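You operate a simulated robot arm through the tools that you are given. There is no shell and no other tool. Be economical: measure what you need, move in short steps, check, and stop when the job is done.

You are at the controls of a simulated two-armed robot. One attempt, no reset.

Task
Adjust the brake rig till its display says good, then try the brake.
Fine: green lever off to adjust, on to try the teal wheel. Where these are worked on the way, their far stop is far enough and under half their travel is too little: green lever.
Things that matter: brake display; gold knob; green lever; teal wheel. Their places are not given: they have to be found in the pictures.

The check looks at the end state, three seconds after you hand in, the way a careful person would. Anything else that was tipped, shoved, dropped, spilled or broken makes it a failure.

Robot
Two 7-joint arms with fingered hands on one trunk that stands fixed in place. Base frame: the origin is at the foot of the trunk, x ahead of it, y to its left, z up; the work surface is at about z = 0.88. Lengths are in m, angles in degrees, forces in N, time in s.
The left shoulder is at [0.03, 0.136, 1.255], the right one opposite. Payload 5 kg a hand.
Tool frame (each hand has its own): the origin (TCP) lies between the finger pads and is the grasp point; the fingertips stand 0.042 m ahead of it; z points along the fingers, y is the line along which they close. Largest opening 0.208 m; the body of the gripper starts 0.119 m behind the TCP. The gripper is a hand of 4 fingers: y runs from the thumb to the fingers, the wrist lies at [0, 0, -0.332] in the tool frame, and closing takes about 1.5 s.
Orientation is told as [roll, pitch, yaw] about the base's x, y, z axes, in that order, counted from this pose: with the fingers straight down and closing along the base's y, the tool's x points along the base's -x, its y along +y and its z along -z.

Tools
- The arms move only by the tool send_rows. It takes "left_motion", "right_motion" or both (then of equal length, played together; a hand with none holds still); each is one flat list of numbers, 7 for each row, row after row: the shift along the base's x, y, z in units of 300 mm (1.0 is 300 mm), then the turn, a rotation vector about the base's x, y, z in units of 60 degrees (1.0 is 60 degrees), then the gripper command, from -1 (shut) to 1 (fully open), values between in proportion. In form: [dx, dy, dz, rx, ry, rz, gripper, dx, dy, dz, rx, ry, rz, gripper, ...]. A call has 1 to 10 rows; each row is the pose to reach, as a shift and turn from the pose commanded when the call began. A call with a number of a shift or a turn outside -1 to 1 is refused whole. Each row takes 0.2 s and may step no farther than 0.05 m and 8.6 degrees from the row before; otherwise, or with a gripper value out of range, the whole call is refused. A pose out of reach is approached as far as the arm can. The call stops where the force on the tool passes 80 N (or 10 N more than at its start, if that is more) or the arm is blocked; 0.2 s more then pass. The fingers move at their own pace (about 0.072 m/s each) and stop on an object; they squeeze with about 21 N. The grip force told is the motor's: it shows also when the fingers shut on nothing. Time passes only in rows, and 0.2 s behind the last, so rows that repeat a pose let the fingers close. The reply holds the time, the measured pose of the TCP, the force on the tool along the base axes, the opening and the grip force, in the units named above and with some noise, with the torque about the TCP (base axes, N m) and any sound that the robot's microphone picked up.
- Cameras (640 x 400 px; columns grow to the right, rows downward): "scene" is now at [0.0481, 0.003, 1.9801]; the picture's right is [0.07, -1.00, 0.00], its down [-0.68, -0.05, -0.73] and it looks along [0.73, 0.05, -0.68] (base axes); focal length 363 px, centre (320, 200). "left" rides on the left gripper at [-0.101, 0, -0.145] in its tool frame; the picture's right is [0.00, -1.00, 0.00], its down [0.82, 0.00, -0.57] and it looks along [0.57, 0.00, 0.82] (tool axes); focal length 261 px, centre (320, 200). "right" rides on the right gripper at [0.101, 0, -0.145] in its tool frame; the picture's right is [0.00, 1.00, 0.00], its down [-0.82, 0.00, -0.57] and it looks along [-0.57, 0.00, 0.82] (tool axes); focal length 261 px, centre (320, 200).
- camera(camera): a new picture of that camera. No time passes.
- lift_body(by): slides the trunk up (or, below 0, down) by that many m; the arms and the scene camera ride with it, the base frame stays. It gives what a move gives, with no picture.
- set_grasp(shape, hand): the hand has 4 fingers and takes this shape, open, in about a second: jaw (thumb against the fingers, like two jaws); tri (thumb and two fingers); tip (a fingertip pinch); poke (one finger out to press); point (the index stretched); flat (the hand flat); cup (the hand cupped); fist (a fist). The gripper value then closes the fingers along that shape, each until it touches; the sizes above hold for jaw. It gives what a move gives, with no picture.
- aim_head(pan, tilt): turns the head with the scene camera to pan (to the left, within 143 degrees either way) and tilt (down, from -29 to 69), counted from straight ahead of the robot. It gives what a move gives.
- point_at(camera, pixels): for up to 12 pixels [column, row] of the newest picture of that camera ("zoom" is the newest enlarged one), the place [x, y, z] in the base frame of the surface seen there, good to about 0.002 m, but the place of the scene camera against the robot may be out by one fixed shift of up to 0.018 m in any direction. No time passes.
- enlarge(camera, box): a new picture of the part [left, top, right, bottom] of that camera's present view, enlarged. No time passes.
- job_done(): hands the job in; it is judged then, once.

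Work in short steps. Measure before you move; look again where a grasp or a placing could have gone wrong, and mend it. You have 80 turns and 64 pictures in all, those below and enlarged ones among them. Open the grippers and draw the arms clear of the work before you hand the job in, unless the task says otherwise; then end with one line.

The tools are called after "Emit:" as name(argument=value, ...) on one line, values as JSON. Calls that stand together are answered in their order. send_rows: Moves the arms, as the interface text tells. Its arguments: {"type":"object","properties":{"left_motion":{"type":"array"},"right_motion":{"type":"array"}},"required":[]} The other tools are called the same way: lift_body (by) slides the trunk up or down; set_grasp (shape, hand) gives the hand a shape; aim_head (pan, tilt) turns the head that bears the scene camera; camera (camera) takes a picture; point_at (camera, pixels) gives the place of the surface under pixels of a picture; enlarge (camera, box) takes an enlarged picture of a part of a camera's view; job_done () hands the job in.

At the start:

```text
time: 0.0
left_tcp_pos: [0.7281, 0.4064, 1.4518]
left_orientation: [0.0, -0.1, 0.0]
left_contact_force: [-0.2, -2.0, -0.2]
left_torque: [-0.02, 0.02, -0.02]
left_opening: 0.2077
left_finger_force: 0.0
left_shape: jaw
right_tcp_pos: [0.7266, -0.1662, 1.4914]
right_orientation: [0.0, -0.1, -0.2]
right_contact_force: [0.0, 1.4, -0.8]
right_torque: [-0.01, 0.02, 0.0]
right_opening: 0.2077
right_finger_force: 0.2
right_shape: jaw
trunk travel left (down, up): [-0.275, 0.215]
head pan, tilt: [4.0, 42.8]
```

scene: 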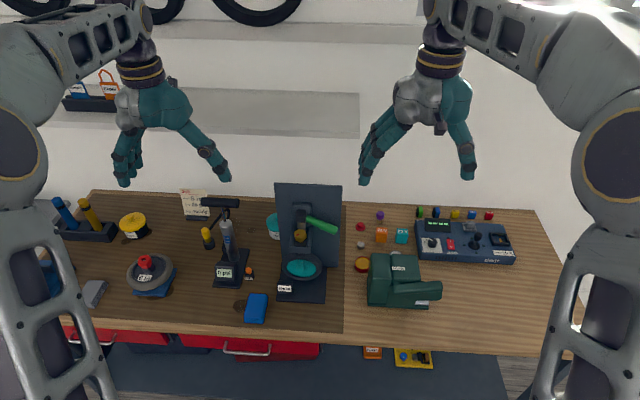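
right: 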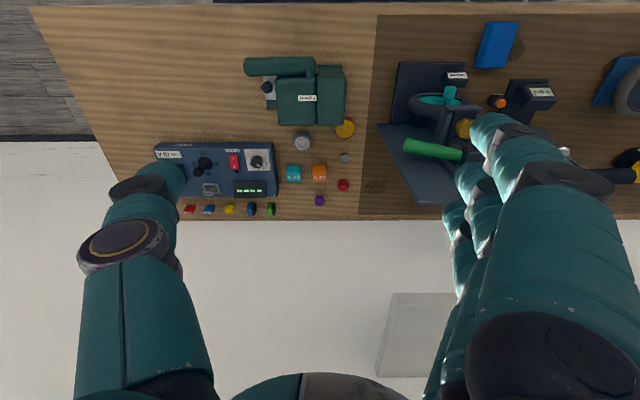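
left: 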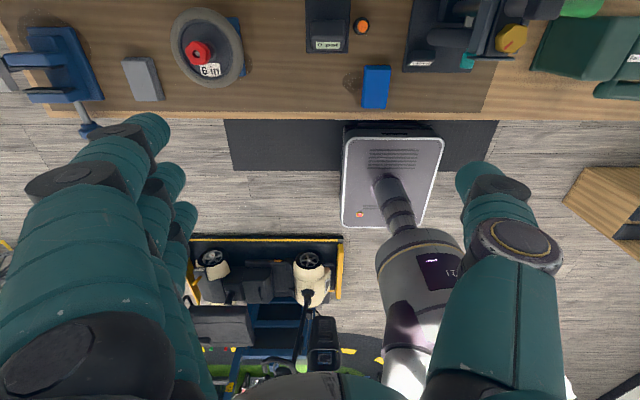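

The rig (dark panel with green lever, teal wheel, gold knob) sits near pixel (305,240). I enlarge it to see the parts.

Emit:
enlarge(camera="scene", box=[240, 170, 370, 310])

Emit:
enlarge(camera="right", box=[360, 40, 520, 210])

Emit:
enlarge(camera="scene", box=[400, 200, 530, 280])

```text
2.86 times, centred on (305, 240) of scene
```

zoom: 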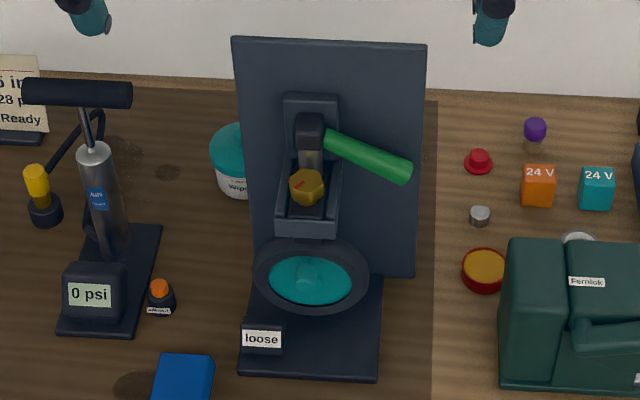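

```text
2.35 times, centred on (440, 125) of right
```

zoom: 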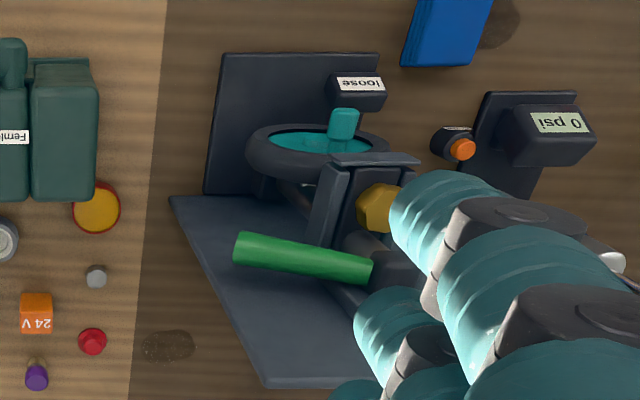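

```text
4.92 times, centred on (465, 240) of scene
```

zoom: 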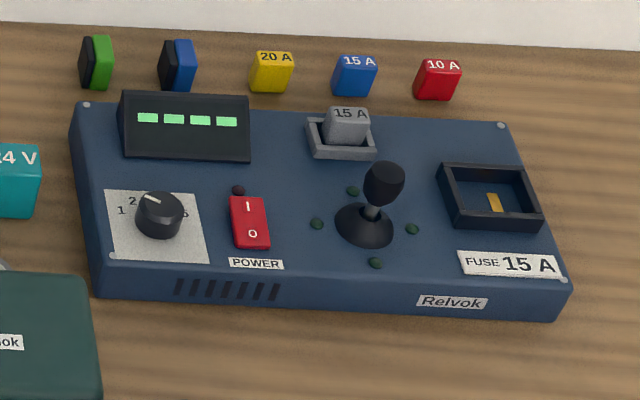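

The display reads "loose". I measure the parts' places.

Emit:
enlarge(camera="scene", box=[270, 200, 350, 310])

Emit:
point_at(camera="scene", pixels=[[275, 184], [342, 186], [338, 265], [312, 219], [323, 225], [337, 231], [300, 232], [300, 238], [302, 269], [285, 275], [323, 270], [285, 289]])

Emit:
point_at(camera="right", pixels=[[405, 147], [460, 157], [464, 129], [450, 92], [440, 101], [455, 75], [415, 103], [466, 104]])

```text
3.64 times, centred on (310, 255) of scene
```

zoom: 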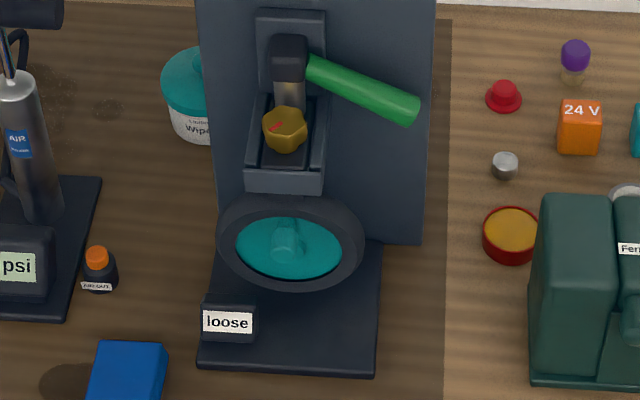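

```text
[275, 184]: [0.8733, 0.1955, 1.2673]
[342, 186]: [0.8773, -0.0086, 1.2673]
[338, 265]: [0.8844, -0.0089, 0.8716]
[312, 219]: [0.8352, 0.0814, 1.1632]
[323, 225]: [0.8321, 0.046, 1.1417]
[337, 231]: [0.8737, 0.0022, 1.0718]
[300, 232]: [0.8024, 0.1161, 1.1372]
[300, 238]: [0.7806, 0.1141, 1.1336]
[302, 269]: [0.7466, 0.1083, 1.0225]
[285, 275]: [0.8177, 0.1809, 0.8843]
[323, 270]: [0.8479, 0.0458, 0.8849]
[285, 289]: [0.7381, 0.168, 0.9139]
```

```text
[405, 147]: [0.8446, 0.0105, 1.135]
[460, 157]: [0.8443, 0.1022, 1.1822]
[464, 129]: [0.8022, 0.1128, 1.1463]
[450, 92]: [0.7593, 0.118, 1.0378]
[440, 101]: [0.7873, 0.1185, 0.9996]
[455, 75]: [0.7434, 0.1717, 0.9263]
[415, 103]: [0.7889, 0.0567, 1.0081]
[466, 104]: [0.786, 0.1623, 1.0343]
```

The rig has a back panel at x≈0.88, with the wheel facing forward at about (0.78, 0.11, 1.01), the gold knob at (0.79, 0.113, 1.14) and the lever at (0.84, 0.05, 1.15). I draw the right arm aside and bring the left hand in, pitching it forward, to look from the front.

Emit:
send_rows(left_motion=[-0.07, -0.09, 0, 0, -0.1, 0, 1, -0.14, -0.18, 0, 0, -0.2, 0, 1, -0.21, -0.27, 0, 0, -0.3, 0, 1, -0.28, -0.36, 0, 0, -0.4, 0, 1, -0.35, -0.45, 0, 0, -0.5, 0, 1, -0.42, -0.54, 0, 0, -0.6, 0, 1, -0.49, -0.63, 0, 0, -0.7, 0, 1, -0.56, -0.72, 0, 0, -0.8, 0, 1, -0.63, -0.81, 0, 0, -0.9, 0, 1, -0.7, -0.9, 0, 0, -1.0, 0, 1], right_motion=[-0.05, -0.06, 0, 0, 0, 0, 1, -0.1, -0.12, 0, 0, 0, 0, 1, -0.15, -0.18, 0, 0, 0, 0, 1, -0.2, -0.24, 0, 0, 0, 0, 1, -0.25, -0.3, 0, 0, 0, 0, 1, -0.3, -0.36, 0, 0, 0, 0, 1, -0.35, -0.42, 0, 0, 0, 0, 1, -0.4, -0.48, 0, 0, 0, 0, 1, -0.45, -0.54, 0, 0, 0, 0, 1, -0.5, -0.6, 0, 0, 0, 0, 1])

```text
time: 2.4
left_tcp_pos: [0.49, -0.0613, 1.5445]
left_orientation: [-3.6, -65.1, -18.0]
left_contact_force: [1.8, 0.7, -0.5]
left_torque: [-0.08, 0.07, -0.16]
left_opening: 0.2082
left_finger_force: 0.1
left_shape: jaw
left hand out of reach, approached as far as the arm can: row 9, 10
right_tcp_pos: [0.5821, -0.3475, 1.4887]
right_orientation: [0.0, 0.1, 0.1]
right_contact_force: [0.8, 0.3, -0.7]
right_torque: [-0.12, 0.17, -0.03]
right_opening: 0.2076
right_finger_force: 0.0
right_shape: jaw
trunk travel left (down, up): [-0.275, 0.215]
head pan, tilt: [4.0, 42.8]
stopped in row 10 (left hand): the arm was blocked; the commanded pose is now the measured one
```

The left hand came in too close to the body and was blocked. I move it forward, left and down, and take the yaw out.

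Emit:
send_rows(left_motion=[0.06, 0.08, -0.02, 0, 0, 0.04, 1, 0.12, 0.16, -0.06, 0, 0, 0.08, 1, 0.18, 0.24, -0.12, 0, 0, 0.12, 1, 0.24, 0.32, -0.2, 0, 0, 0.16, 1, 0.3, 0.4, -0.28, 0, 0, 0.2, 1, 0.36, 0.48, -0.36, 0, 0, 0.24, 1, 0.4, 0.56, -0.44, 0, 0, 0.28, 1, 0.4, 0.62, -0.52, 0, 0, 0.3, 1])

Emit:
camera(camera="left")

```text
time: 3.9
left_tcp_pos: [0.5964, -0.0247, 1.4875]
left_orientation: [-15.7, -67.7, -2.5]
left_contact_force: [0.7, 1.1, -0.6]
left_torque: [-0.06, -0.04, -0.17]
left_opening: 0.208
left_finger_force: 0.0
left_shape: jaw
left hand out of reach, approached as far as the arm can: row 2, 3, 4, 5, 6, 7
right_tcp_pos: [0.5803, -0.347, 1.4895]
right_orientation: [0.1, 0.0, 0.1]
right_contact_force: [0.6, 0.3, -0.3]
right_torque: [0.05, 0.06, 0.03]
right_opening: 0.2076
right_finger_force: 0.0
right_shape: jaw
trunk travel left (down, up): [-0.275, 0.215]
head pan, tilt: [4.0, 42.8]
stopped in row 7 (left hand): the arm was blocked; the commanded pose is now the measured one
```

```text
56 pictures are left
```

left: 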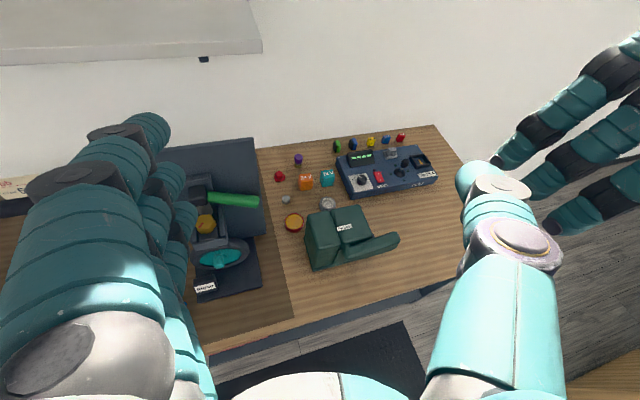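

The arm is still folded up. I move the hand out and left to give the elbow room, with no turning.

Emit:
send_rows(left_motion=[0.1, 0.1, 0, 0, 0, 0, 1, 0.2, 0.2, 0, 0, 0, 0, 1, 0.25, 0.32, 0, 0, 0, 0, 1, 0.25, 0.45, 0, 0, 0, 0, 1, 0.25, 0.58, 0, 0, 0, 0, 1, 0.25, 0.7, 0, 0, 0, 0, 1, 0.25, 0.85, 0, 0, 0, 0, 1])

Emit:
camera(camera="scene")

```text
time: 5.5
left_tcp_pos: [0.671, 0.2362, 1.4849]
left_orientation: [-15.8, -67.7, -2.4]
left_contact_force: [-1.5, 2.2, -1.3]
left_torque: [-0.21, -0.15, -0.3]
left_opening: 0.2078
left_finger_force: 0.0
left_shape: jaw
right_tcp_pos: [0.5779, -0.3452, 1.492]
right_orientation: [0.1, 0.0, 0.1]
right_contact_force: [0.0, -0.1, -0.3]
right_torque: [0.08, -0.03, -0.03]
right_opening: 0.2078
right_finger_force: 0.0
right_shape: jaw
trunk travel left (down, up): [-0.275, 0.215]
head pan, tilt: [4.0, 42.8]
```

```text
55 pictures are left
```

scene: 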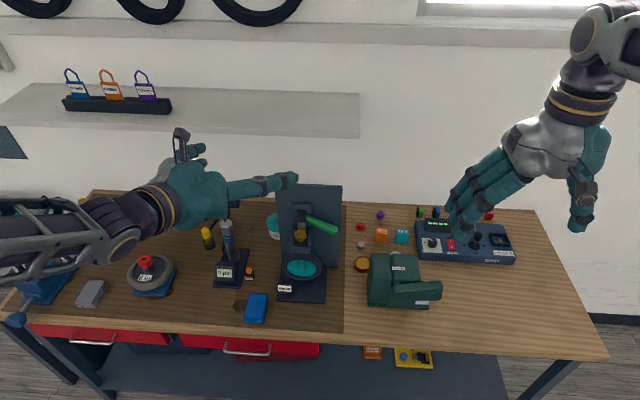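

Clear view: the arm has room now. I lower the left hand to about z 1.33 and straighten the yaw, staying in front of the rig.

Emit:
send_rows(left_motion=[0, 0, -0.06, 0, 0, 0.05, 1, -0.03, 0, -0.13, 0.02, 0, 0.1, 1, -0.06, 0, -0.2, 0.04, 0, 0.15, 1, -0.09, 0, -0.27, 0.06, 0, 0.2, 1, -0.12, 0, -0.34, 0.08, 0, 0.25, 1, -0.15, 0, -0.41, 0.1, 0, 0.3, 1, -0.15, 0, -0.48, 0.1, 0, 0.3, 1])

Emit:
camera(camera="left")

```text
time: 7.1
left_tcp_pos: [0.6782, 0.2441, 1.353]
left_orientation: [-0.1, -67.5, 1.2]
left_contact_force: [0.0, 0.3, 0.1]
left_torque: [-0.01, 0.01, -0.07]
left_opening: 0.2081
left_finger_force: 0.1
left_shape: jaw
left hand out of reach, approached as far as the arm can: row 4, 5, 6, 7
right_tcp_pos: [0.5804, -0.3454, 1.4897]
right_orientation: [-0.1, 0.1, 0.2]
right_contact_force: [0.7, 0.3, -0.1]
right_torque: [-0.09, 0.08, 0.01]
right_opening: 0.2078
right_finger_force: 0.0
right_shape: jaw
trunk travel left (down, up): [-0.275, 0.215]
head pan, tilt: [4.0, 42.8]
```

```text
54 pictures are left
```

left: 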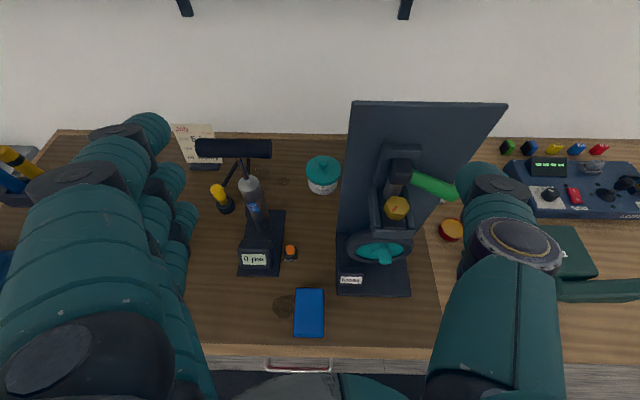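

Emit:
enlarge(camera="left", box=[330, 130, 470, 300])

Emit:
point_at(camera="left", pixels=[[397, 207], [395, 197], [400, 175], [425, 182], [445, 190], [385, 258], [390, 249], [360, 245], [365, 285], [345, 250], [408, 245], [385, 225]])

```text
2.35 times, centred on (400, 215) of left
```

zoom: 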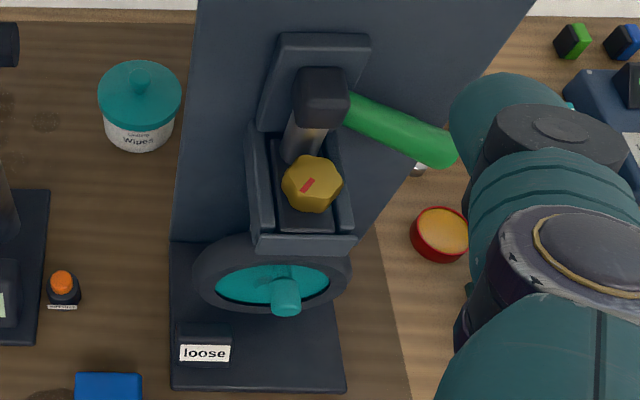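

```text
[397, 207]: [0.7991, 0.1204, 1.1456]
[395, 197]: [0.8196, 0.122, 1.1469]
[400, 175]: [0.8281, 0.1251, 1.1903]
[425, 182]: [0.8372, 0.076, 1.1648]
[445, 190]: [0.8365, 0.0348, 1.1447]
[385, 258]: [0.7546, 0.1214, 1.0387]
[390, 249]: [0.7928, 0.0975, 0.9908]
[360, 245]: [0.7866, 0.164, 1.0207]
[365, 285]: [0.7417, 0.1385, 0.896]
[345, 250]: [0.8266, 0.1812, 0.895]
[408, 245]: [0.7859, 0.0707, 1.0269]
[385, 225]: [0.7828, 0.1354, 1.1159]
```

Knob's top is at z≈1.146, axis vertical, with a red mark. I need a closer look at the lever's pivot, so I enlarge the scene view tightly.

Emit:
enlarge(camera="scene", box=[280, 195, 348, 250])

Emit:
enlarge(camera="left", box=[360, 140, 460, 230])

```text
7.27 times, centred on (314, 222) of scene
```

zoom: 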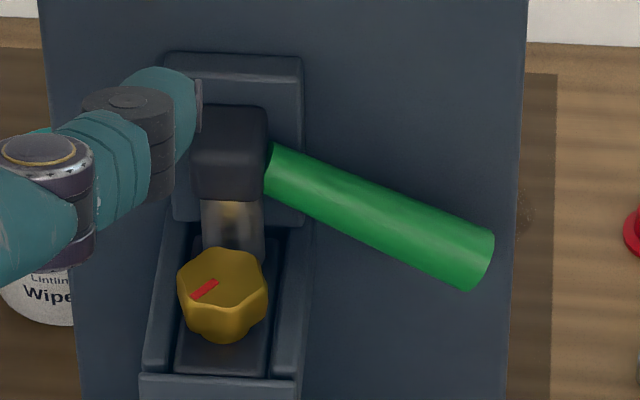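

```text
4.44 times, centred on (410, 185) of left
```

zoom: 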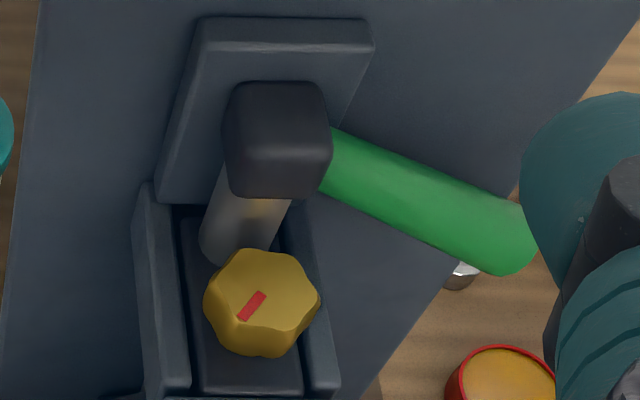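

The lever hangs from a black pivot block on the plate, likely turning about the x axis. I'll straddle it with the right hand pointing forward (thumb above, finger below) and move the left hand aside, starting the pitch now.

Emit:
send_rows(left_motion=[0, 0.06, 0, 0, 0, 0, 1, 0, 0.12, 0, 0, 0, 0, 1, 0, 0.18, 0, 0, 0, 0, 1, 0, 0.24, 0, 0, 0, 0, 1, 0, 0.3, 0, 0, 0, 0, 1, 0, 0.36, 0, 0, 0, 0, 1, 0, 0.42, 0, 0, 0, 0, 1, 0, 0.48, 0, 0, 0, 0, 1, 0, 0.54, 0, 0, 0, 0, 1, 0, 0.6, 0, 0, 0, 0, 1], right_motion=[0.06, 0.01, 0, 0, -0.1, 0, 1, 0.12, 0.02, 0, 0, -0.2, 0, 1, 0.18, 0.03, 0, 0, -0.3, 0, 1, 0.24, 0.04, 0, 0, -0.4, 0, 1, 0.3, 0.05, 0, 0, -0.5, 0, 1, 0.36, 0.06, 0, 0, -0.6, 0, 1, 0.42, 0.07, 0, 0, -0.7, 0, 1, 0.48, 0.08, 0, 0, -0.8, 0, 1, 0.54, 0.09, 0, 0, -0.9, 0, 1, 0.54, 0.1, 0, 0, -1.0, 0, 1])

```text
time: 9.3
left_tcp_pos: [0.6784, 0.4176, 1.3538]
left_orientation: [-0.2, -67.7, 1.2]
left_contact_force: [-0.6, 0.7, 0.5]
left_torque: [-0.03, 0.01, -0.03]
left_opening: 0.208
left_finger_force: 0.0
left_shape: jaw
right_tcp_pos: [0.7423, -0.3223, 1.49]
right_orientation: [-0.3, -56.4, -0.8]
right_contact_force: [0.0, -0.3, 1.5]
right_torque: [-0.08, 0.14, 0.09]
right_opening: 0.2078
right_finger_force: 0.2
right_shape: jaw
right hand out of reach, approached as far as the arm can: row 10
trunk travel left (down, up): [-0.275, 0.215]
head pan, tilt: [4.0, 42.8]
```

Emit:
send_rows(right_motion=[0, 0.02, -0.03, -0.083, 0, 0.055, 1, 0, 0.04, -0.06, -0.166, 0, 0.11, 1, 0, 0.06, -0.09, -0.249, 0, 0.165, 1, 0, 0.08, -0.12, -0.332, 0, 0.22, 1, 0, 0.1, -0.15, -0.415, 0, 0.275, 1, 0, 0.12, -0.18, -0.498, 0, 0.33, 1, 0, 0.14, -0.21, -0.581, 0, 0.385, 1, 0, 0.16, -0.24, -0.664, 0, 0.44, 1, 0, 0.18, -0.27, -0.747, 0, 0.495, 1, 0, 0.2, -0.3, -0.83, 0, 0.55, 1])

```text
time: 11.5
left_tcp_pos: [0.6804, 0.4174, 1.3528]
left_orientation: [-0.1, -67.6, 0.9]
left_contact_force: [-0.5, 0.0, 0.4]
left_torque: [-0.03, -0.04, 0.0]
left_opening: 0.208
left_finger_force: 0.1
left_shape: jaw
right_tcp_pos: [0.7418, -0.2631, 1.4002]
right_orientation: [-53.6, -24.7, 72.2]
right_contact_force: [-0.9, 0.5, -0.2]
right_torque: [0.0, 0.07, 0.03]
right_opening: 0.2077
right_finger_force: 0.2
right_shape: jaw
trunk travel left (down, up): [-0.275, 0.215]
head pan, tilt: [4.0, 42.8]
```

Emit:
send_rows(right_motion=[0, 0, -0.08, -0.0625, -0.07, 0.019, 1, 0, 0, -0.16, -0.125, -0.14, 0.037, 1, 0, 0, -0.24, -0.1875, -0.21, 0.056, 1, 0, 0, -0.32, -0.25, -0.28, 0.075, 1, 0, 0, -0.4, -0.3125, -0.35, 0.094, 1, 0, 0, -0.48, -0.375, -0.42, 0.1125, 1, 0, 0, -0.56, -0.4375, -0.49, 0.131, 1, 0, 0, -0.64, -0.5, -0.56, 0.15, 1])

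Emit:
set_grasp(hand="right", shape="tip")

Emit:
camera(camera="right")

Emit:
camera(camera="scene")

```text
time: 13.5
left_tcp_pos: [0.6785, 0.415, 1.355]
left_orientation: [0.1, -67.7, 0.9]
left_contact_force: [0.4, 0.7, 1.8]
left_torque: [-0.03, 0.17, -0.1]
left_opening: 0.2082
left_finger_force: 0.0
left_shape: jaw
right_tcp_pos: [0.7466, -0.3754, 1.3611]
right_orientation: [-83.0, 13.7, 98.7]
right_contact_force: [-0.2, -0.2, -1.6]
right_torque: [0.0, -0.1, 0.05]
right_opening: 0.2081
right_finger_force: 0.1
right_shape: jaw
right hand out of reach, approached as far as the arm can: row 4, 5, 6, 7, 8
trunk travel left (down, up): [-0.275, 0.215]
head pan, tilt: [4.0, 42.8]
stopped in row 8 (right hand): the arm was blocked; the commanded pose is now the measured one
```

```text
time: 14.4
left_tcp_pos: [0.679, 0.4146, 1.3548]
left_orientation: [0.1, -67.7, 0.8]
left_contact_force: [0.1, -0.5, -0.5]
left_torque: [0.07, 0.05, 0.1]
left_opening: 0.2077
left_finger_force: 0.1
left_shape: jaw
right_tcp_pos: [0.747, -0.378, 1.3576]
right_orientation: [-83.0, 13.5, 98.6]
right_contact_force: [0.8, -1.1, -0.3]
right_torque: [-0.01, -0.02, 0.1]
right_opening: 0.208
right_finger_force: 0.0
right_shape: tip
trunk travel left (down, up): [-0.275, 0.215]
head pan, tilt: [4.0, 42.8]
```

```text
50 pictures are left
```

right: 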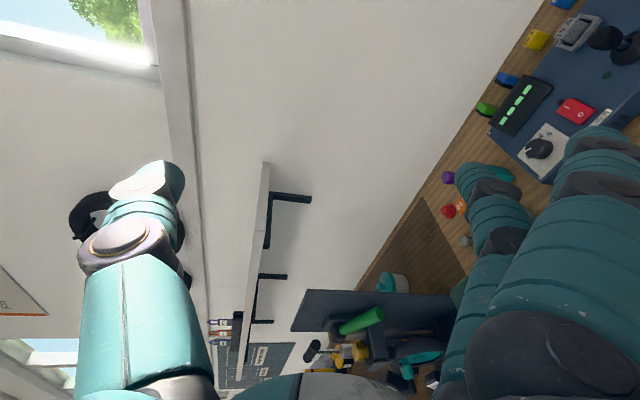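

```text
49 pictures are left
```

scene: 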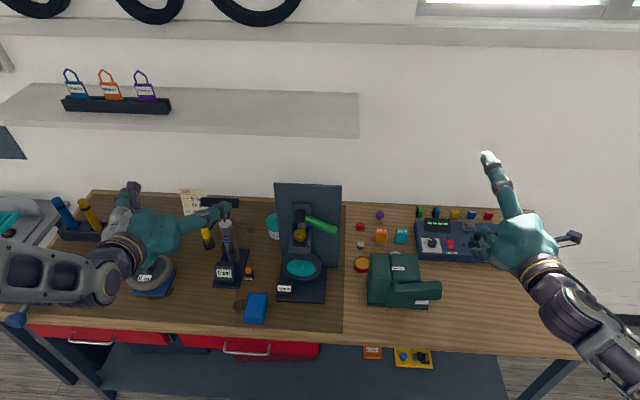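

The right hand now points forward with fingers below and thumb above, as wanted. I bring it toward the lever's front, partly closing.

Emit:
send_rows(right_motion=[0, 0.06, -0.02, 0.03, 0, 0, 0.5, 0, 0.12, -0.05, 0.06, 0, 0, 0, 0, 0.2, -0.08, 0.09, 0, 0, -0.3, 0, 0.3, -0.12, 0.12, 0, 0, -0.3, 0, 0.4, -0.18, 0.15, 0, 0, -0.3, 0, 0.5, -0.24, 0.18, 0, 0, -0.3, 0, 0.6, -0.3, 0.21, 0, 0, -0.3, 0, 0.7, -0.36, 0.24, 0, 0, -0.3])

Emit:
camera(camera="scene")

```text
time: 16.2
left_tcp_pos: [0.6807, 0.4149, 1.3526]
left_orientation: [-0.1, -67.6, 0.9]
left_contact_force: [-0.2, 0.3, 0.4]
left_torque: [-0.02, -0.01, -0.04]
left_opening: 0.2082
left_finger_force: 0.1
left_shape: jaw
right_tcp_pos: [0.7519, -0.2175, 1.2834]
right_orientation: [-83.2, -1.1, 101.4]
right_contact_force: [0.0, -0.2, 0.3]
right_torque: [-0.01, -0.03, 0.0]
right_opening: 0.0732
right_finger_force: 0.1
right_shape: tip
right hand out of reach, approached as far as the arm can: row 6, 7, 8
trunk travel left (down, up): [-0.275, 0.215]
head pan, tilt: [4.0, 42.8]
```

```text
48 pictures are left
```

scene: 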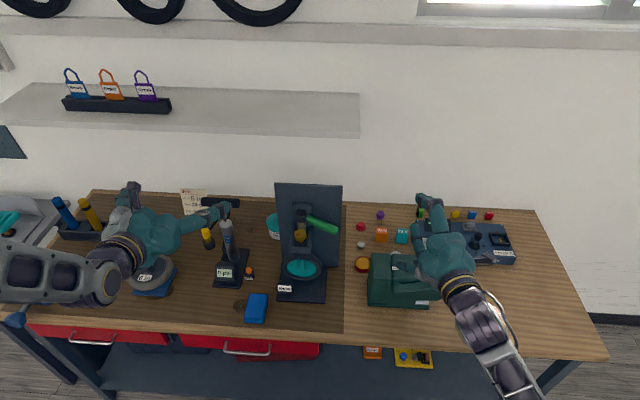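

Reach limits appear when moving left with the hand straight ahead; I yaw the hand 30° to the left so the wrist stays in front of its shoulder.

Emit:
send_rows(right_motion=[0, 0.05, 0, 0, 0, 0.1, -0.3, 0, 0.1, 0, 0, 0, 0.2, -0.3, 0, 0.15, 0, 0, 0, 0.3, -0.3, 0, 0.2, -0.03, 0, 0, 0.4, -0.3, 0, 0.25, -0.06, 0, 0, 0.5, -0.3, 0, 0.3, -0.12, 0, 0, 0.55, -0.3, 0, 0.4, -0.2, 0, 0, 0.6, -0.3])

Emit:
camera(camera="right")

```text
time: 17.8
left_tcp_pos: [0.6805, 0.4157, 1.3526]
left_orientation: [-0.2, -67.6, 1.0]
left_contact_force: [0.6, 0.3, -0.5]
left_torque: [-0.07, -0.01, -0.06]
left_opening: 0.208
left_finger_force: 0.0
left_shape: jaw
right_tcp_pos: [0.7544, -0.0955, 1.2217]
right_orientation: [-83.2, -1.0, 137.3]
right_contact_force: [1.6, -0.1, -0.8]
right_torque: [0.02, -0.03, 0.02]
right_opening: 0.0732
right_finger_force: 0.0
right_shape: tip
trunk travel left (down, up): [-0.275, 0.215]
head pan, tilt: [4.0, 42.8]
```

```text
47 pictures are left
```

right: 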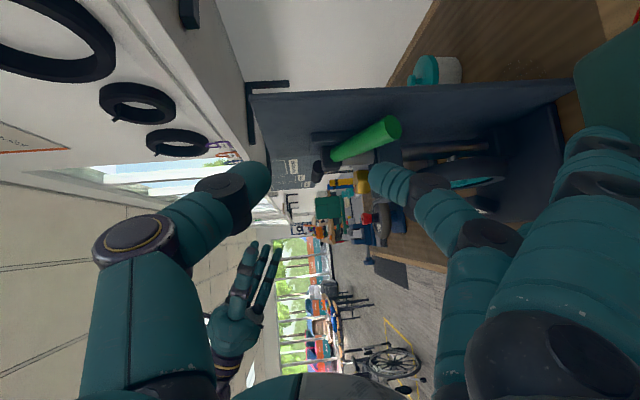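

No reach trouble now. The lever shows at (385,133)–(335,157) between thumb and index tip; I measure it from this side.

Emit:
point_at(camera="right", pixels=[[390, 128], [370, 140], [345, 152], [385, 143], [325, 165], [380, 170], [255, 170], [360, 105]])

Emit:
enlarge(camera="right", box=[260, 70, 480, 240])

```text
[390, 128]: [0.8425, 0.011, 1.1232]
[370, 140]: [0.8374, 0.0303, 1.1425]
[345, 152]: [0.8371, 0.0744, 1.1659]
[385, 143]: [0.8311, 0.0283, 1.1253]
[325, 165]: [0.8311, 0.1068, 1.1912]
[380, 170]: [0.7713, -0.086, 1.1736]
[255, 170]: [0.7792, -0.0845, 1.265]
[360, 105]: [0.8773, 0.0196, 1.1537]
```

```text
2.35 times, centred on (370, 155) of right
```

zoom: 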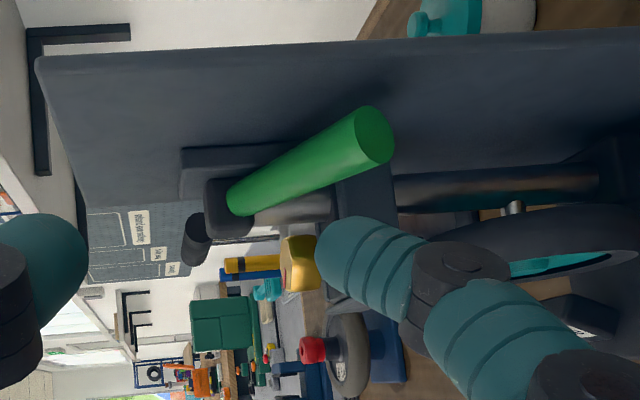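

Emit:
point_at(camera="scene", pixels=[[378, 262], [385, 280], [430, 290], [385, 255]])

Emit:
send_rows(right_motion=[0, 0.02, -0.06, 0, 0, 0, -0.3, 0, 0.04, -0.12, 0, 0, 0, -0.3, 0, 0.06, -0.2, 0, 0, 0, -0.3, 0, 0.06, -0.26, 0, 0, 0, -0.3])

Emit:
camera(camera="right")

Emit:
camera(camera="scene")

```text
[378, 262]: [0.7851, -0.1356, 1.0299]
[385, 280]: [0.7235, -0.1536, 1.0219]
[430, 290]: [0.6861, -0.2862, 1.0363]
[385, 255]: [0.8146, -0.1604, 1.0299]
```

```text
time: 18.8
left_tcp_pos: [0.6741, 0.416, 1.3568]
left_orientation: [-0.1, -67.9, 0.9]
left_contact_force: [-0.5, -0.9, 0.3]
left_torque: [0.02, 0.0, 0.07]
left_opening: 0.2079
left_finger_force: 0.0
left_shape: jaw
right_tcp_pos: [0.7478, -0.0729, 1.1531]
right_orientation: [-84.0, -0.7, 137.6]
right_contact_force: [-9.7, 6.0, 54.6]
right_torque: [-1.25, -0.13, -0.17]
right_opening: 0.073
right_finger_force: 0.1
right_shape: tip
trunk travel left (down, up): [-0.275, 0.215]
head pan, tilt: [4.0, 42.8]
```

```text
45 pictures are left
```

right: 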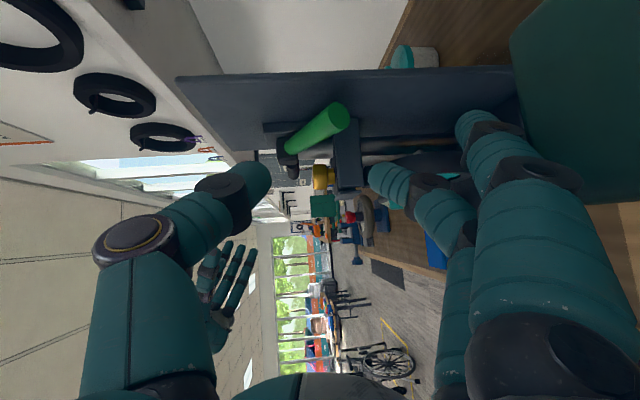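

```text
44 pictures are left
```

scene: 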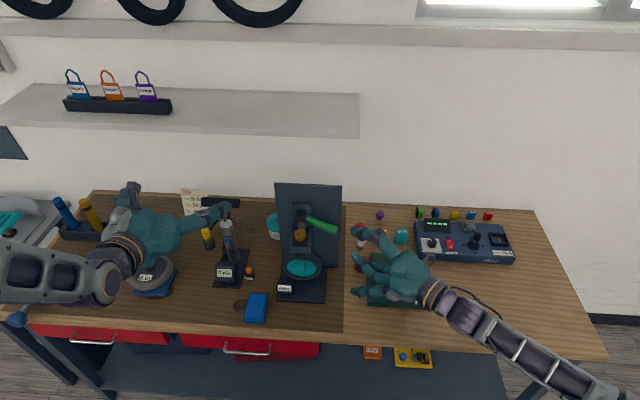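

Force of 55 N upward: the lower part of the hand is resting on the green box. I lift at once.

Emit:
send_rows(right_motion=[0, 0, 0.08, 0, 0, 0, -0.3, 0, 0, 0.2, 0, 0, 0, -0.3, 0, 0, 0.35, 0, 0, 0, -0.3, 0, 0, 0.5, 0, 0, 0, -0.3])

Emit:
camera(camera="scene")

```text
time: 19.8
left_tcp_pos: [0.6782, 0.4159, 1.3542]
left_orientation: [0.0, -67.8, 0.9]
left_contact_force: [-0.8, 0.7, 0.4]
left_torque: [-0.03, -0.03, -0.03]
left_opening: 0.2083
left_finger_force: 0.0
left_shape: jaw
right_tcp_pos: [0.7501, -0.0781, 1.2904]
right_orientation: [-83.1, -1.0, 137.3]
right_contact_force: [0.0, 0.2, -0.4]
right_torque: [0.05, -0.03, -0.06]
right_opening: 0.073
right_finger_force: 0.1
right_shape: tip
trunk travel left (down, up): [-0.275, 0.215]
head pan, tilt: [4.0, 42.8]
```

```text
43 pictures are left
```

scene: 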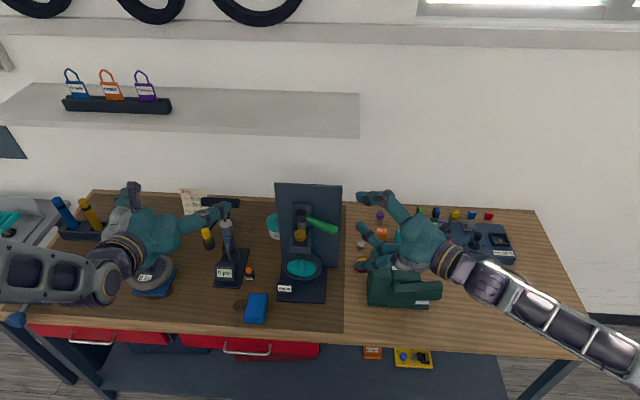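

The box did not move. I tilt the hand 20° more downward (raising its heel over the box) and go to a stand-off point 9 cm short of the lever along the tool axis.

Emit:
send_rows(right_motion=[0.02, 0.03, -0.05, -0.061, 0.057, 0, -0.3, 0.05, 0.06, -0.1, -0.122, 0.114, 0, -0.3, 0.07, 0.09, -0.18, -0.182, 0.17, 0, -0.3, 0.1, 0.127, -0.26, -0.243, 0.227, 0, -0.3, 0.1, 0.127, -0.337, -0.243, 0.227, 0, -0.3])

Emit:
camera(camera="right")

Emit:
camera(camera="scene")

```text
time: 21.0
left_tcp_pos: [0.6749, 0.4131, 1.3576]
left_orientation: [0.2, -68.0, 0.7]
left_contact_force: [-0.8, -0.9, -0.4]
left_torque: [0.1, 0.01, 0.15]
left_opening: 0.2076
left_finger_force: 0.1
left_shape: jaw
right_tcp_pos: [0.7807, -0.0387, 1.1996]
right_orientation: [-63.6, -0.7, 137.0]
right_contact_force: [-10.8, -9.6, 44.9]
right_torque: [-4.74, 2.17, -0.66]
right_opening: 0.073
right_finger_force: 0.0
right_shape: tip
trunk travel left (down, up): [-0.275, 0.215]
head pan, tilt: [4.0, 42.8]
```

```text
42 pictures are left
```

right: 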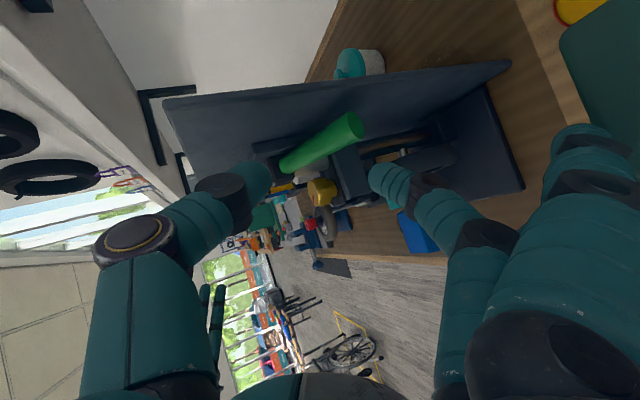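

```text
41 pictures are left
```

scene: 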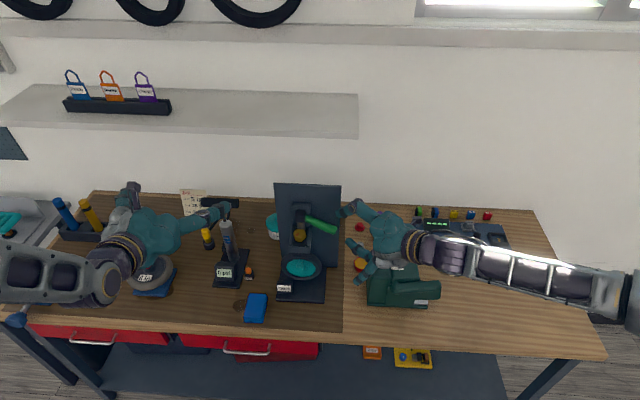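

Again 45 N — one of the idle fingers touches the box in the tip shape. I lift away and switch to "poke", where the idle fingers should fold in.

Emit:
send_rows(right_motion=[0, 0, 0.1, 0, 0, 0, -0.3, 0, 0, 0.22, 0, 0, 0, -0.3, 0, 0, 0.36, 0, 0, 0, -0.3, 0, 0, 0.5, 0, 0, 0, -0.3])

Emit:
set_grasp(hand="right", shape="poke")

Emit:
camera(camera="right")

Emit:
enlarge(camera="scene", box=[260, 170, 460, 310])

```text
time: 22.0
left_tcp_pos: [0.6766, 0.4172, 1.3549]
left_orientation: [-0.2, -67.7, 1.1]
left_contact_force: [-2.2, 1.6, -0.1]
left_torque: [-0.07, -0.05, -0.12]
left_opening: 0.2082
left_finger_force: 0.0
left_shape: jaw
right_tcp_pos: [0.779, -0.0397, 1.3419]
right_orientation: [-63.3, -1.0, 137.1]
right_contact_force: [-2.1, 0.6, -0.8]
right_torque: [-0.01, -0.07, -0.17]
right_opening: 0.0727
right_finger_force: 0.0
right_shape: tip
trunk travel left (down, up): [-0.275, 0.215]
head pan, tilt: [4.0, 42.8]
```

```text
time: 22.9
left_tcp_pos: [0.6799, 0.4165, 1.3533]
left_orientation: [-0.1, -67.6, 0.9]
left_contact_force: [0.9, 0.0, -0.6]
left_torque: [-0.02, -0.03, -0.02]
left_opening: 0.208
left_finger_force: 0.0
left_shape: jaw
right_tcp_pos: [0.7825, -0.0414, 1.341]
right_orientation: [-63.3, -1.0, 137.0]
right_contact_force: [0.3, -0.3, 0.3]
right_torque: [-0.08, -0.02, 0.0]
right_opening: 0.0
right_finger_force: 0.1
right_shape: poke
trunk travel left (down, up): [-0.275, 0.215]
head pan, tilt: [4.0, 42.8]
```

```text
40 pictures are left
```

right: 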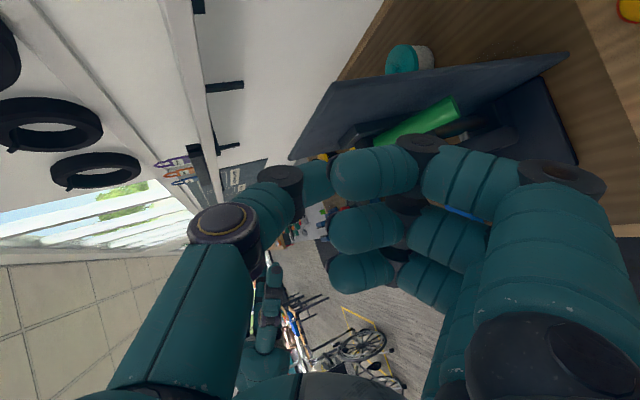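

```text
2.86 times, centred on (360, 240) of scene
```

zoom: 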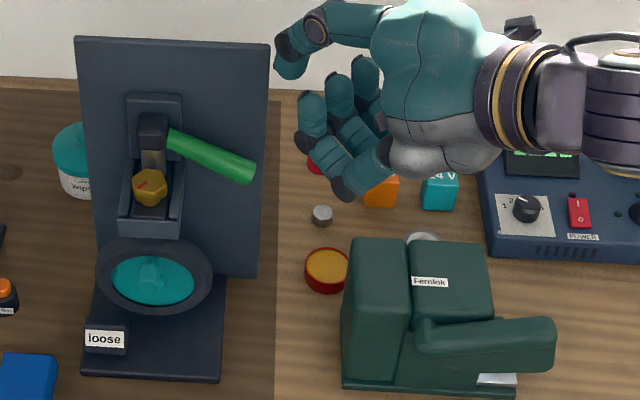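

The poke shape shows curled fingers because of the part-closed command. I open it (gripper 1) to see what poke looks like.

Emit:
send_rows(right_motion=[0, 0, 0, 0, 0, 0, 1, 0, 0, 0, 0, 0, 0, 1, 0, 0, 0, 0, 0, 0, 1, 0, 0, 0, 0, 0, 0, 1, 0, 0, 0, 0, 0, 0, 1, 0, 0, 0, 0, 0, 0, 1])

Emit:
camera(camera="right")

Emit:
enlarge(camera="scene", box=[260, 170, 460, 310])

```text
time: 24.3
left_tcp_pos: [0.6801, 0.4165, 1.3535]
left_orientation: [-0.1, -67.7, 0.9]
left_contact_force: [0.3, 0.6, -0.2]
left_torque: [0.01, 0.0, 0.02]
left_opening: 0.2078
left_finger_force: 0.1
left_shape: jaw
right_tcp_pos: [0.7822, -0.0408, 1.3413]
right_orientation: [-63.3, -1.1, 137.0]
right_contact_force: [-0.4, -0.4, 0.8]
right_torque: [-0.07, 0.03, -0.01]
right_opening: 0.0001
right_finger_force: 0.1
right_shape: poke
trunk travel left (down, up): [-0.275, 0.215]
head pan, tilt: [4.0, 42.8]
```

```text
38 pictures are left
```

right: 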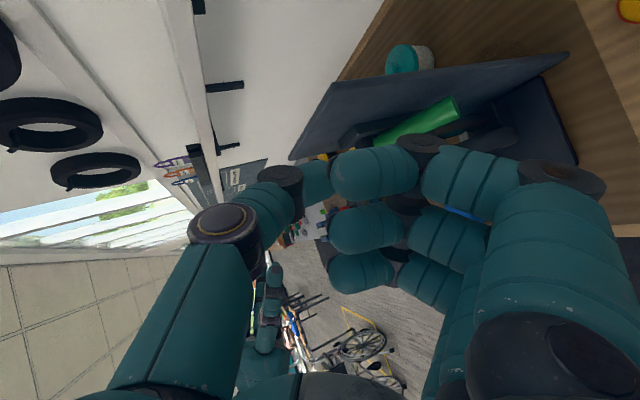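

```text
2.86 times, centred on (360, 240) of scene
```

zoom: 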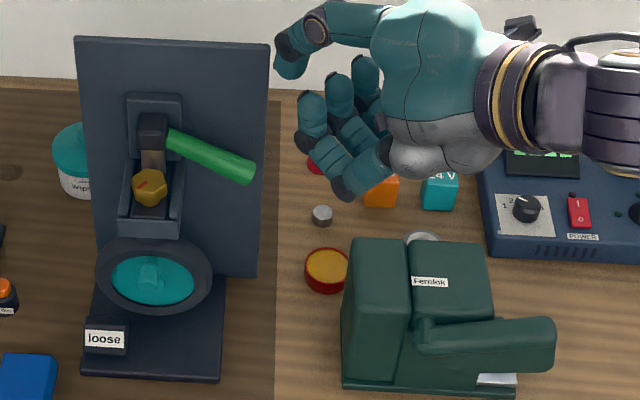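

Poke is bulky too. I go back to the jaw shape (all fingers in one row, no strays), half closed, and yaw the hand 15° back toward the panel's normal.

Emit:
set_grasp(hand="right", shape="jaw")

Emit:
send_rows(right_motion=[-0.03, 0.03, -0.03, 0, 0, -0.08, -0.2, -0.06, 0.06, -0.06, 0, 0, -0.16, -0.2, -0.08, 0.08, -0.1, 0, 0, -0.25, -0.2, -0.1, 0.1, -0.15, 0, 0, -0.25, -0.2, -0.1, 0.1, -0.15, 0, 0, -0.25, -0.2])

Emit:
camera(camera="right")

Emit:
camera(camera="scene")

```text
time: 25.2
left_tcp_pos: [0.6782, 0.4166, 1.3528]
left_orientation: [0.0, -67.6, 0.9]
left_contact_force: [0.6, 0.7, -0.7]
left_torque: [0.0, -0.03, 0.01]
left_opening: 0.2084
left_finger_force: 0.0
left_shape: jaw
right_tcp_pos: [0.7822, -0.0407, 1.3421]
right_orientation: [-63.3, -1.1, 137.0]
right_contact_force: [0.6, 0.0, 0.2]
right_torque: [0.01, 0.01, 0.02]
right_opening: 0.208
right_finger_force: 0.0
right_shape: jaw
trunk travel left (down, up): [-0.275, 0.215]
head pan, tilt: [4.0, 42.8]
```

```text
time: 26.4
left_tcp_pos: [0.6801, 0.4149, 1.3545]
left_orientation: [-0.1, -67.6, 1.1]
left_contact_force: [-1.0, -0.6, -0.5]
left_torque: [-0.01, 0.01, -0.03]
left_opening: 0.2081
left_finger_force: 0.1
left_shape: jaw
right_tcp_pos: [0.7492, -0.0072, 1.2974]
right_orientation: [-63.3, -1.1, 122.0]
right_contact_force: [0.4, 1.1, 0.2]
right_torque: [0.0, -0.02, -0.01]
right_opening: 0.084
right_finger_force: 0.1
right_shape: jaw
trunk travel left (down, up): [-0.275, 0.215]
head pan, tilt: [4.0, 42.8]
```

```text
36 pictures are left
```

right: 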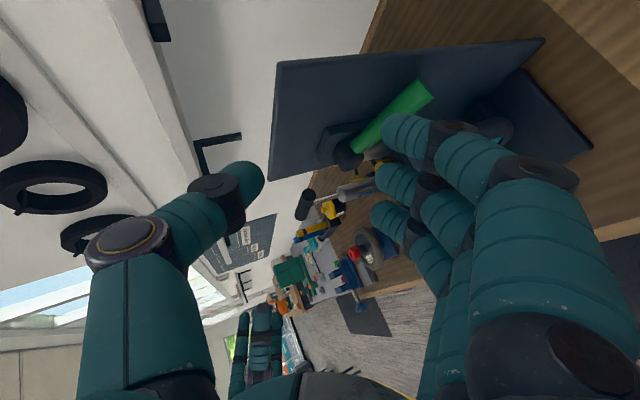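

```text
35 pictures are left
```

scene: 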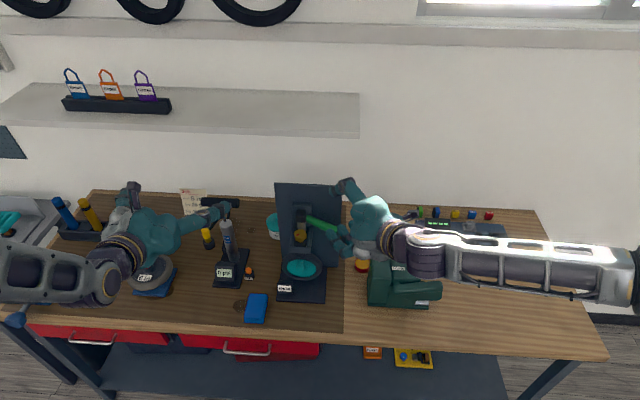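

Emit:
send_rows(right_motion=[0, -0.02, -0.08, 0, 0, 0, -0.2, 0, -0.04, -0.16, 0, 0, 0, -0.2, 0, -0.06, -0.24, 0, 0, 0, -0.2, 0, -0.08, -0.317, 0, 0, 0, -0.2])

Emit:
camera(camera="right")

```text
time: 27.4
left_tcp_pos: [0.6801, 0.4142, 1.3547]
left_orientation: [0.1, -67.6, 0.7]
left_contact_force: [-0.6, -0.7, 0.3]
left_torque: [0.07, 0.03, 0.11]
left_opening: 0.208
left_finger_force: 0.1
left_shape: jaw
right_tcp_pos: [0.7521, -0.0342, 1.2018]
right_orientation: [-63.3, -1.1, 122.0]
right_contact_force: [0.2, 0.0, 0.2]
right_torque: [0.03, 0.02, 0.07]
right_opening: 0.0837
right_finger_force: 0.1
right_shape: jaw
trunk travel left (down, up): [-0.275, 0.215]
head pan, tilt: [4.0, 42.8]
```

```text
34 pictures are left
```

right: 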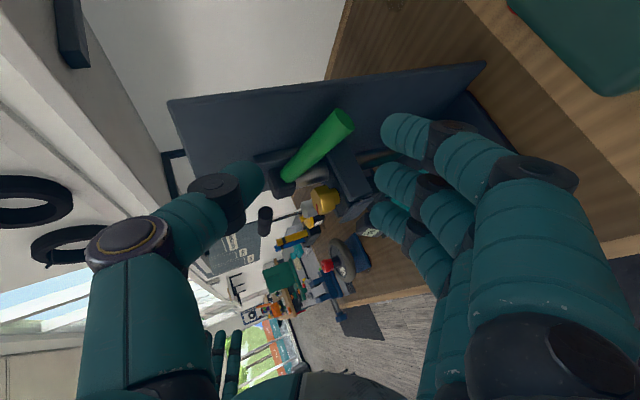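

No contact, and the lever lies between thumb and fingers. I advance 9 cm along the tool axis.

Emit:
send_rows(right_motion=[0.055, 0.035, -0.033, 0, 0, 0, -0.2, 0.11, 0.07, -0.066, 0, 0, 0, -0.2, 0.165, 0.104, -0.1, 0, 0, 0, -0.2, 0.22, 0.138, -0.133, 0, 0, 0, -0.2])

Emit:
camera(camera="right")

Emit:
enlarge(camera="scene", box=[260, 170, 460, 310])

```text
time: 28.4
left_tcp_pos: [0.6795, 0.416, 1.3534]
left_orientation: [-0.1, -67.6, 1.0]
left_contact_force: [-0.7, 0.9, 0.4]
left_torque: [-0.04, 0.0, 0.01]
left_opening: 0.2079
left_finger_force: 0.1
left_shape: jaw
right_tcp_pos: [0.8164, 0.0076, 1.161]
right_orientation: [-63.3, -1.0, 122.1]
right_contact_force: [-2.5, 0.4, -1.1]
right_torque: [-0.09, -0.08, 0.17]
right_opening: 0.0823
right_finger_force: 0.0
right_shape: jaw
trunk travel left (down, up): [-0.275, 0.215]
head pan, tilt: [4.0, 42.8]
```

```text
33 pictures are left
```

right: 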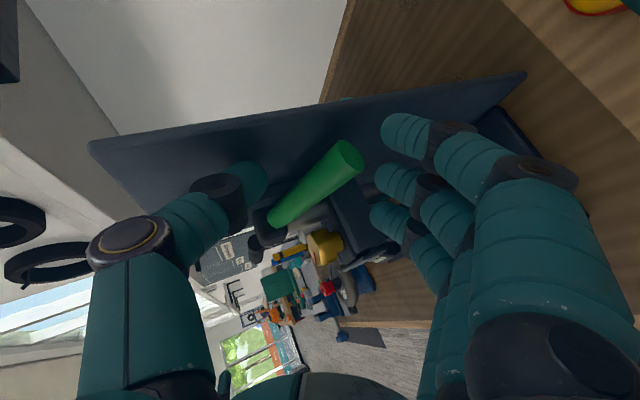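

```text
2.86 times, centred on (360, 240) of scene
```

zoom: 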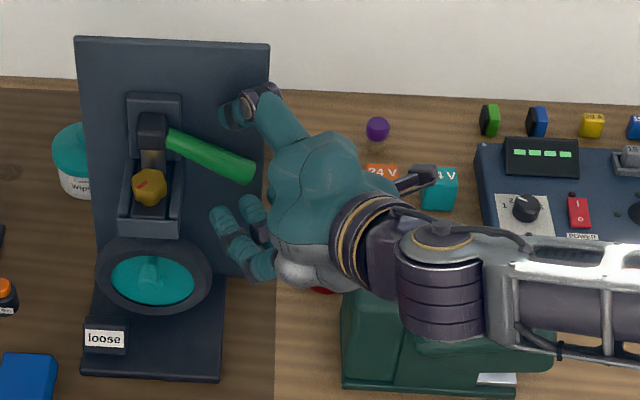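

The lever is straddled. I raise the hand 6 cm to try the upward direction.

Emit:
send_rows(right_motion=[0, 0, 0.05, 0, 0, 0, -0.2, 0, 0, 0.1, 0, 0, 0, -0.2, 0, 0, 0.15, 0, 0, 0, -0.2, 0, 0, 0.2, 0, 0, 0, -0.2])

Emit:
enlarge(camera="scene", box=[260, 170, 460, 310])

```text
time: 29.4
left_tcp_pos: [0.6794, 0.4166, 1.3526]
left_orientation: [-0.2, -67.7, 0.9]
left_contact_force: [-0.3, -0.1, -0.3]
left_torque: [-0.01, 0.0, -0.02]
left_opening: 0.2081
left_finger_force: 0.0
left_shape: jaw
right_tcp_pos: [0.8175, 0.0085, 1.2215]
right_orientation: [-63.2, -1.0, 122.0]
right_contact_force: [-5.5, 0.3, -0.3]
right_torque: [0.02, -0.23, 0.12]
right_opening: 0.0807
right_finger_force: 0.0
right_shape: jaw
trunk travel left (down, up): [-0.275, 0.215]
head pan, tilt: [4.0, 42.8]
```

```text
2.86 times, centred on (360, 240) of scene
```

zoom: 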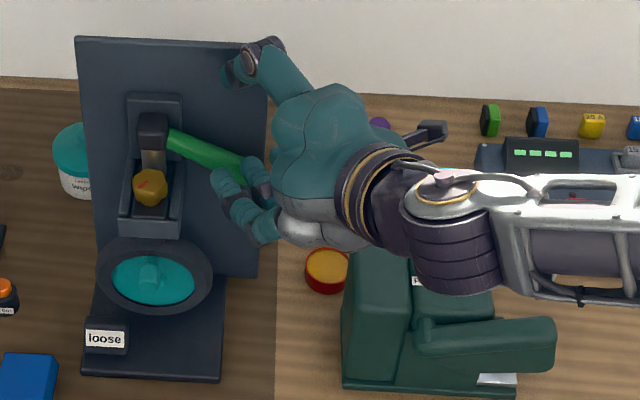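

The tilt put the fingertips just in front of the lever and the thumb against the panel. I back off, level the hand by 20°, and lower it again in front of the lever.

Emit:
send_rows(right_motion=[-0.1, -0.06, 0, 0.044, -0.07, 0, -0.2, -0.2, -0.12, 0, 0.088, -0.141, 0, -0.2, -0.2, -0.12, -0.05, 0.132, -0.212, 0, -0.2, -0.2, -0.12, -0.12, 0.176, -0.282, 0, -0.2, -0.2, -0.12, -0.2, 0.176, -0.282, 0, -0.2])

Emit:
camera(camera="right")

```text
time: 30.6
left_tcp_pos: [0.681, 0.4164, 1.3534]
left_orientation: [-0.2, -67.7, 1.0]
left_contact_force: [0.7, -0.3, 0.2]
left_torque: [0.03, 0.09, 0.11]
left_opening: 0.208
left_finger_force: 0.1
left_shape: jaw
right_tcp_pos: [0.7589, -0.0261, 1.1604]
right_orientation: [-83.0, -0.4, 122.5]
right_contact_force: [-1.7, 11.1, -1.7]
right_torque: [0.21, -0.28, -1.35]
right_opening: 0.0831
right_finger_force: 0.1
right_shape: jaw
trunk travel left (down, up): [-0.275, 0.215]
head pan, tilt: [4.0, 42.8]
```

```text
30 pictures are left
```

right: 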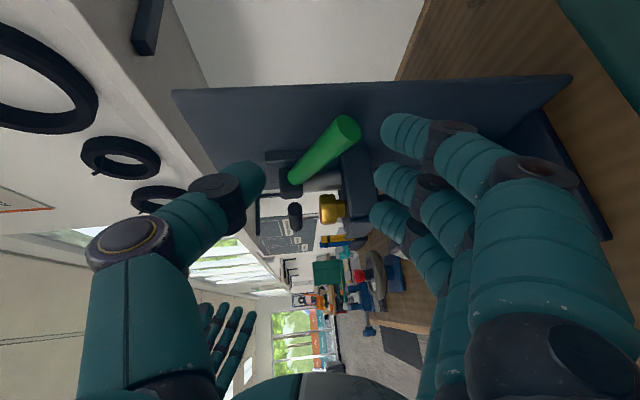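

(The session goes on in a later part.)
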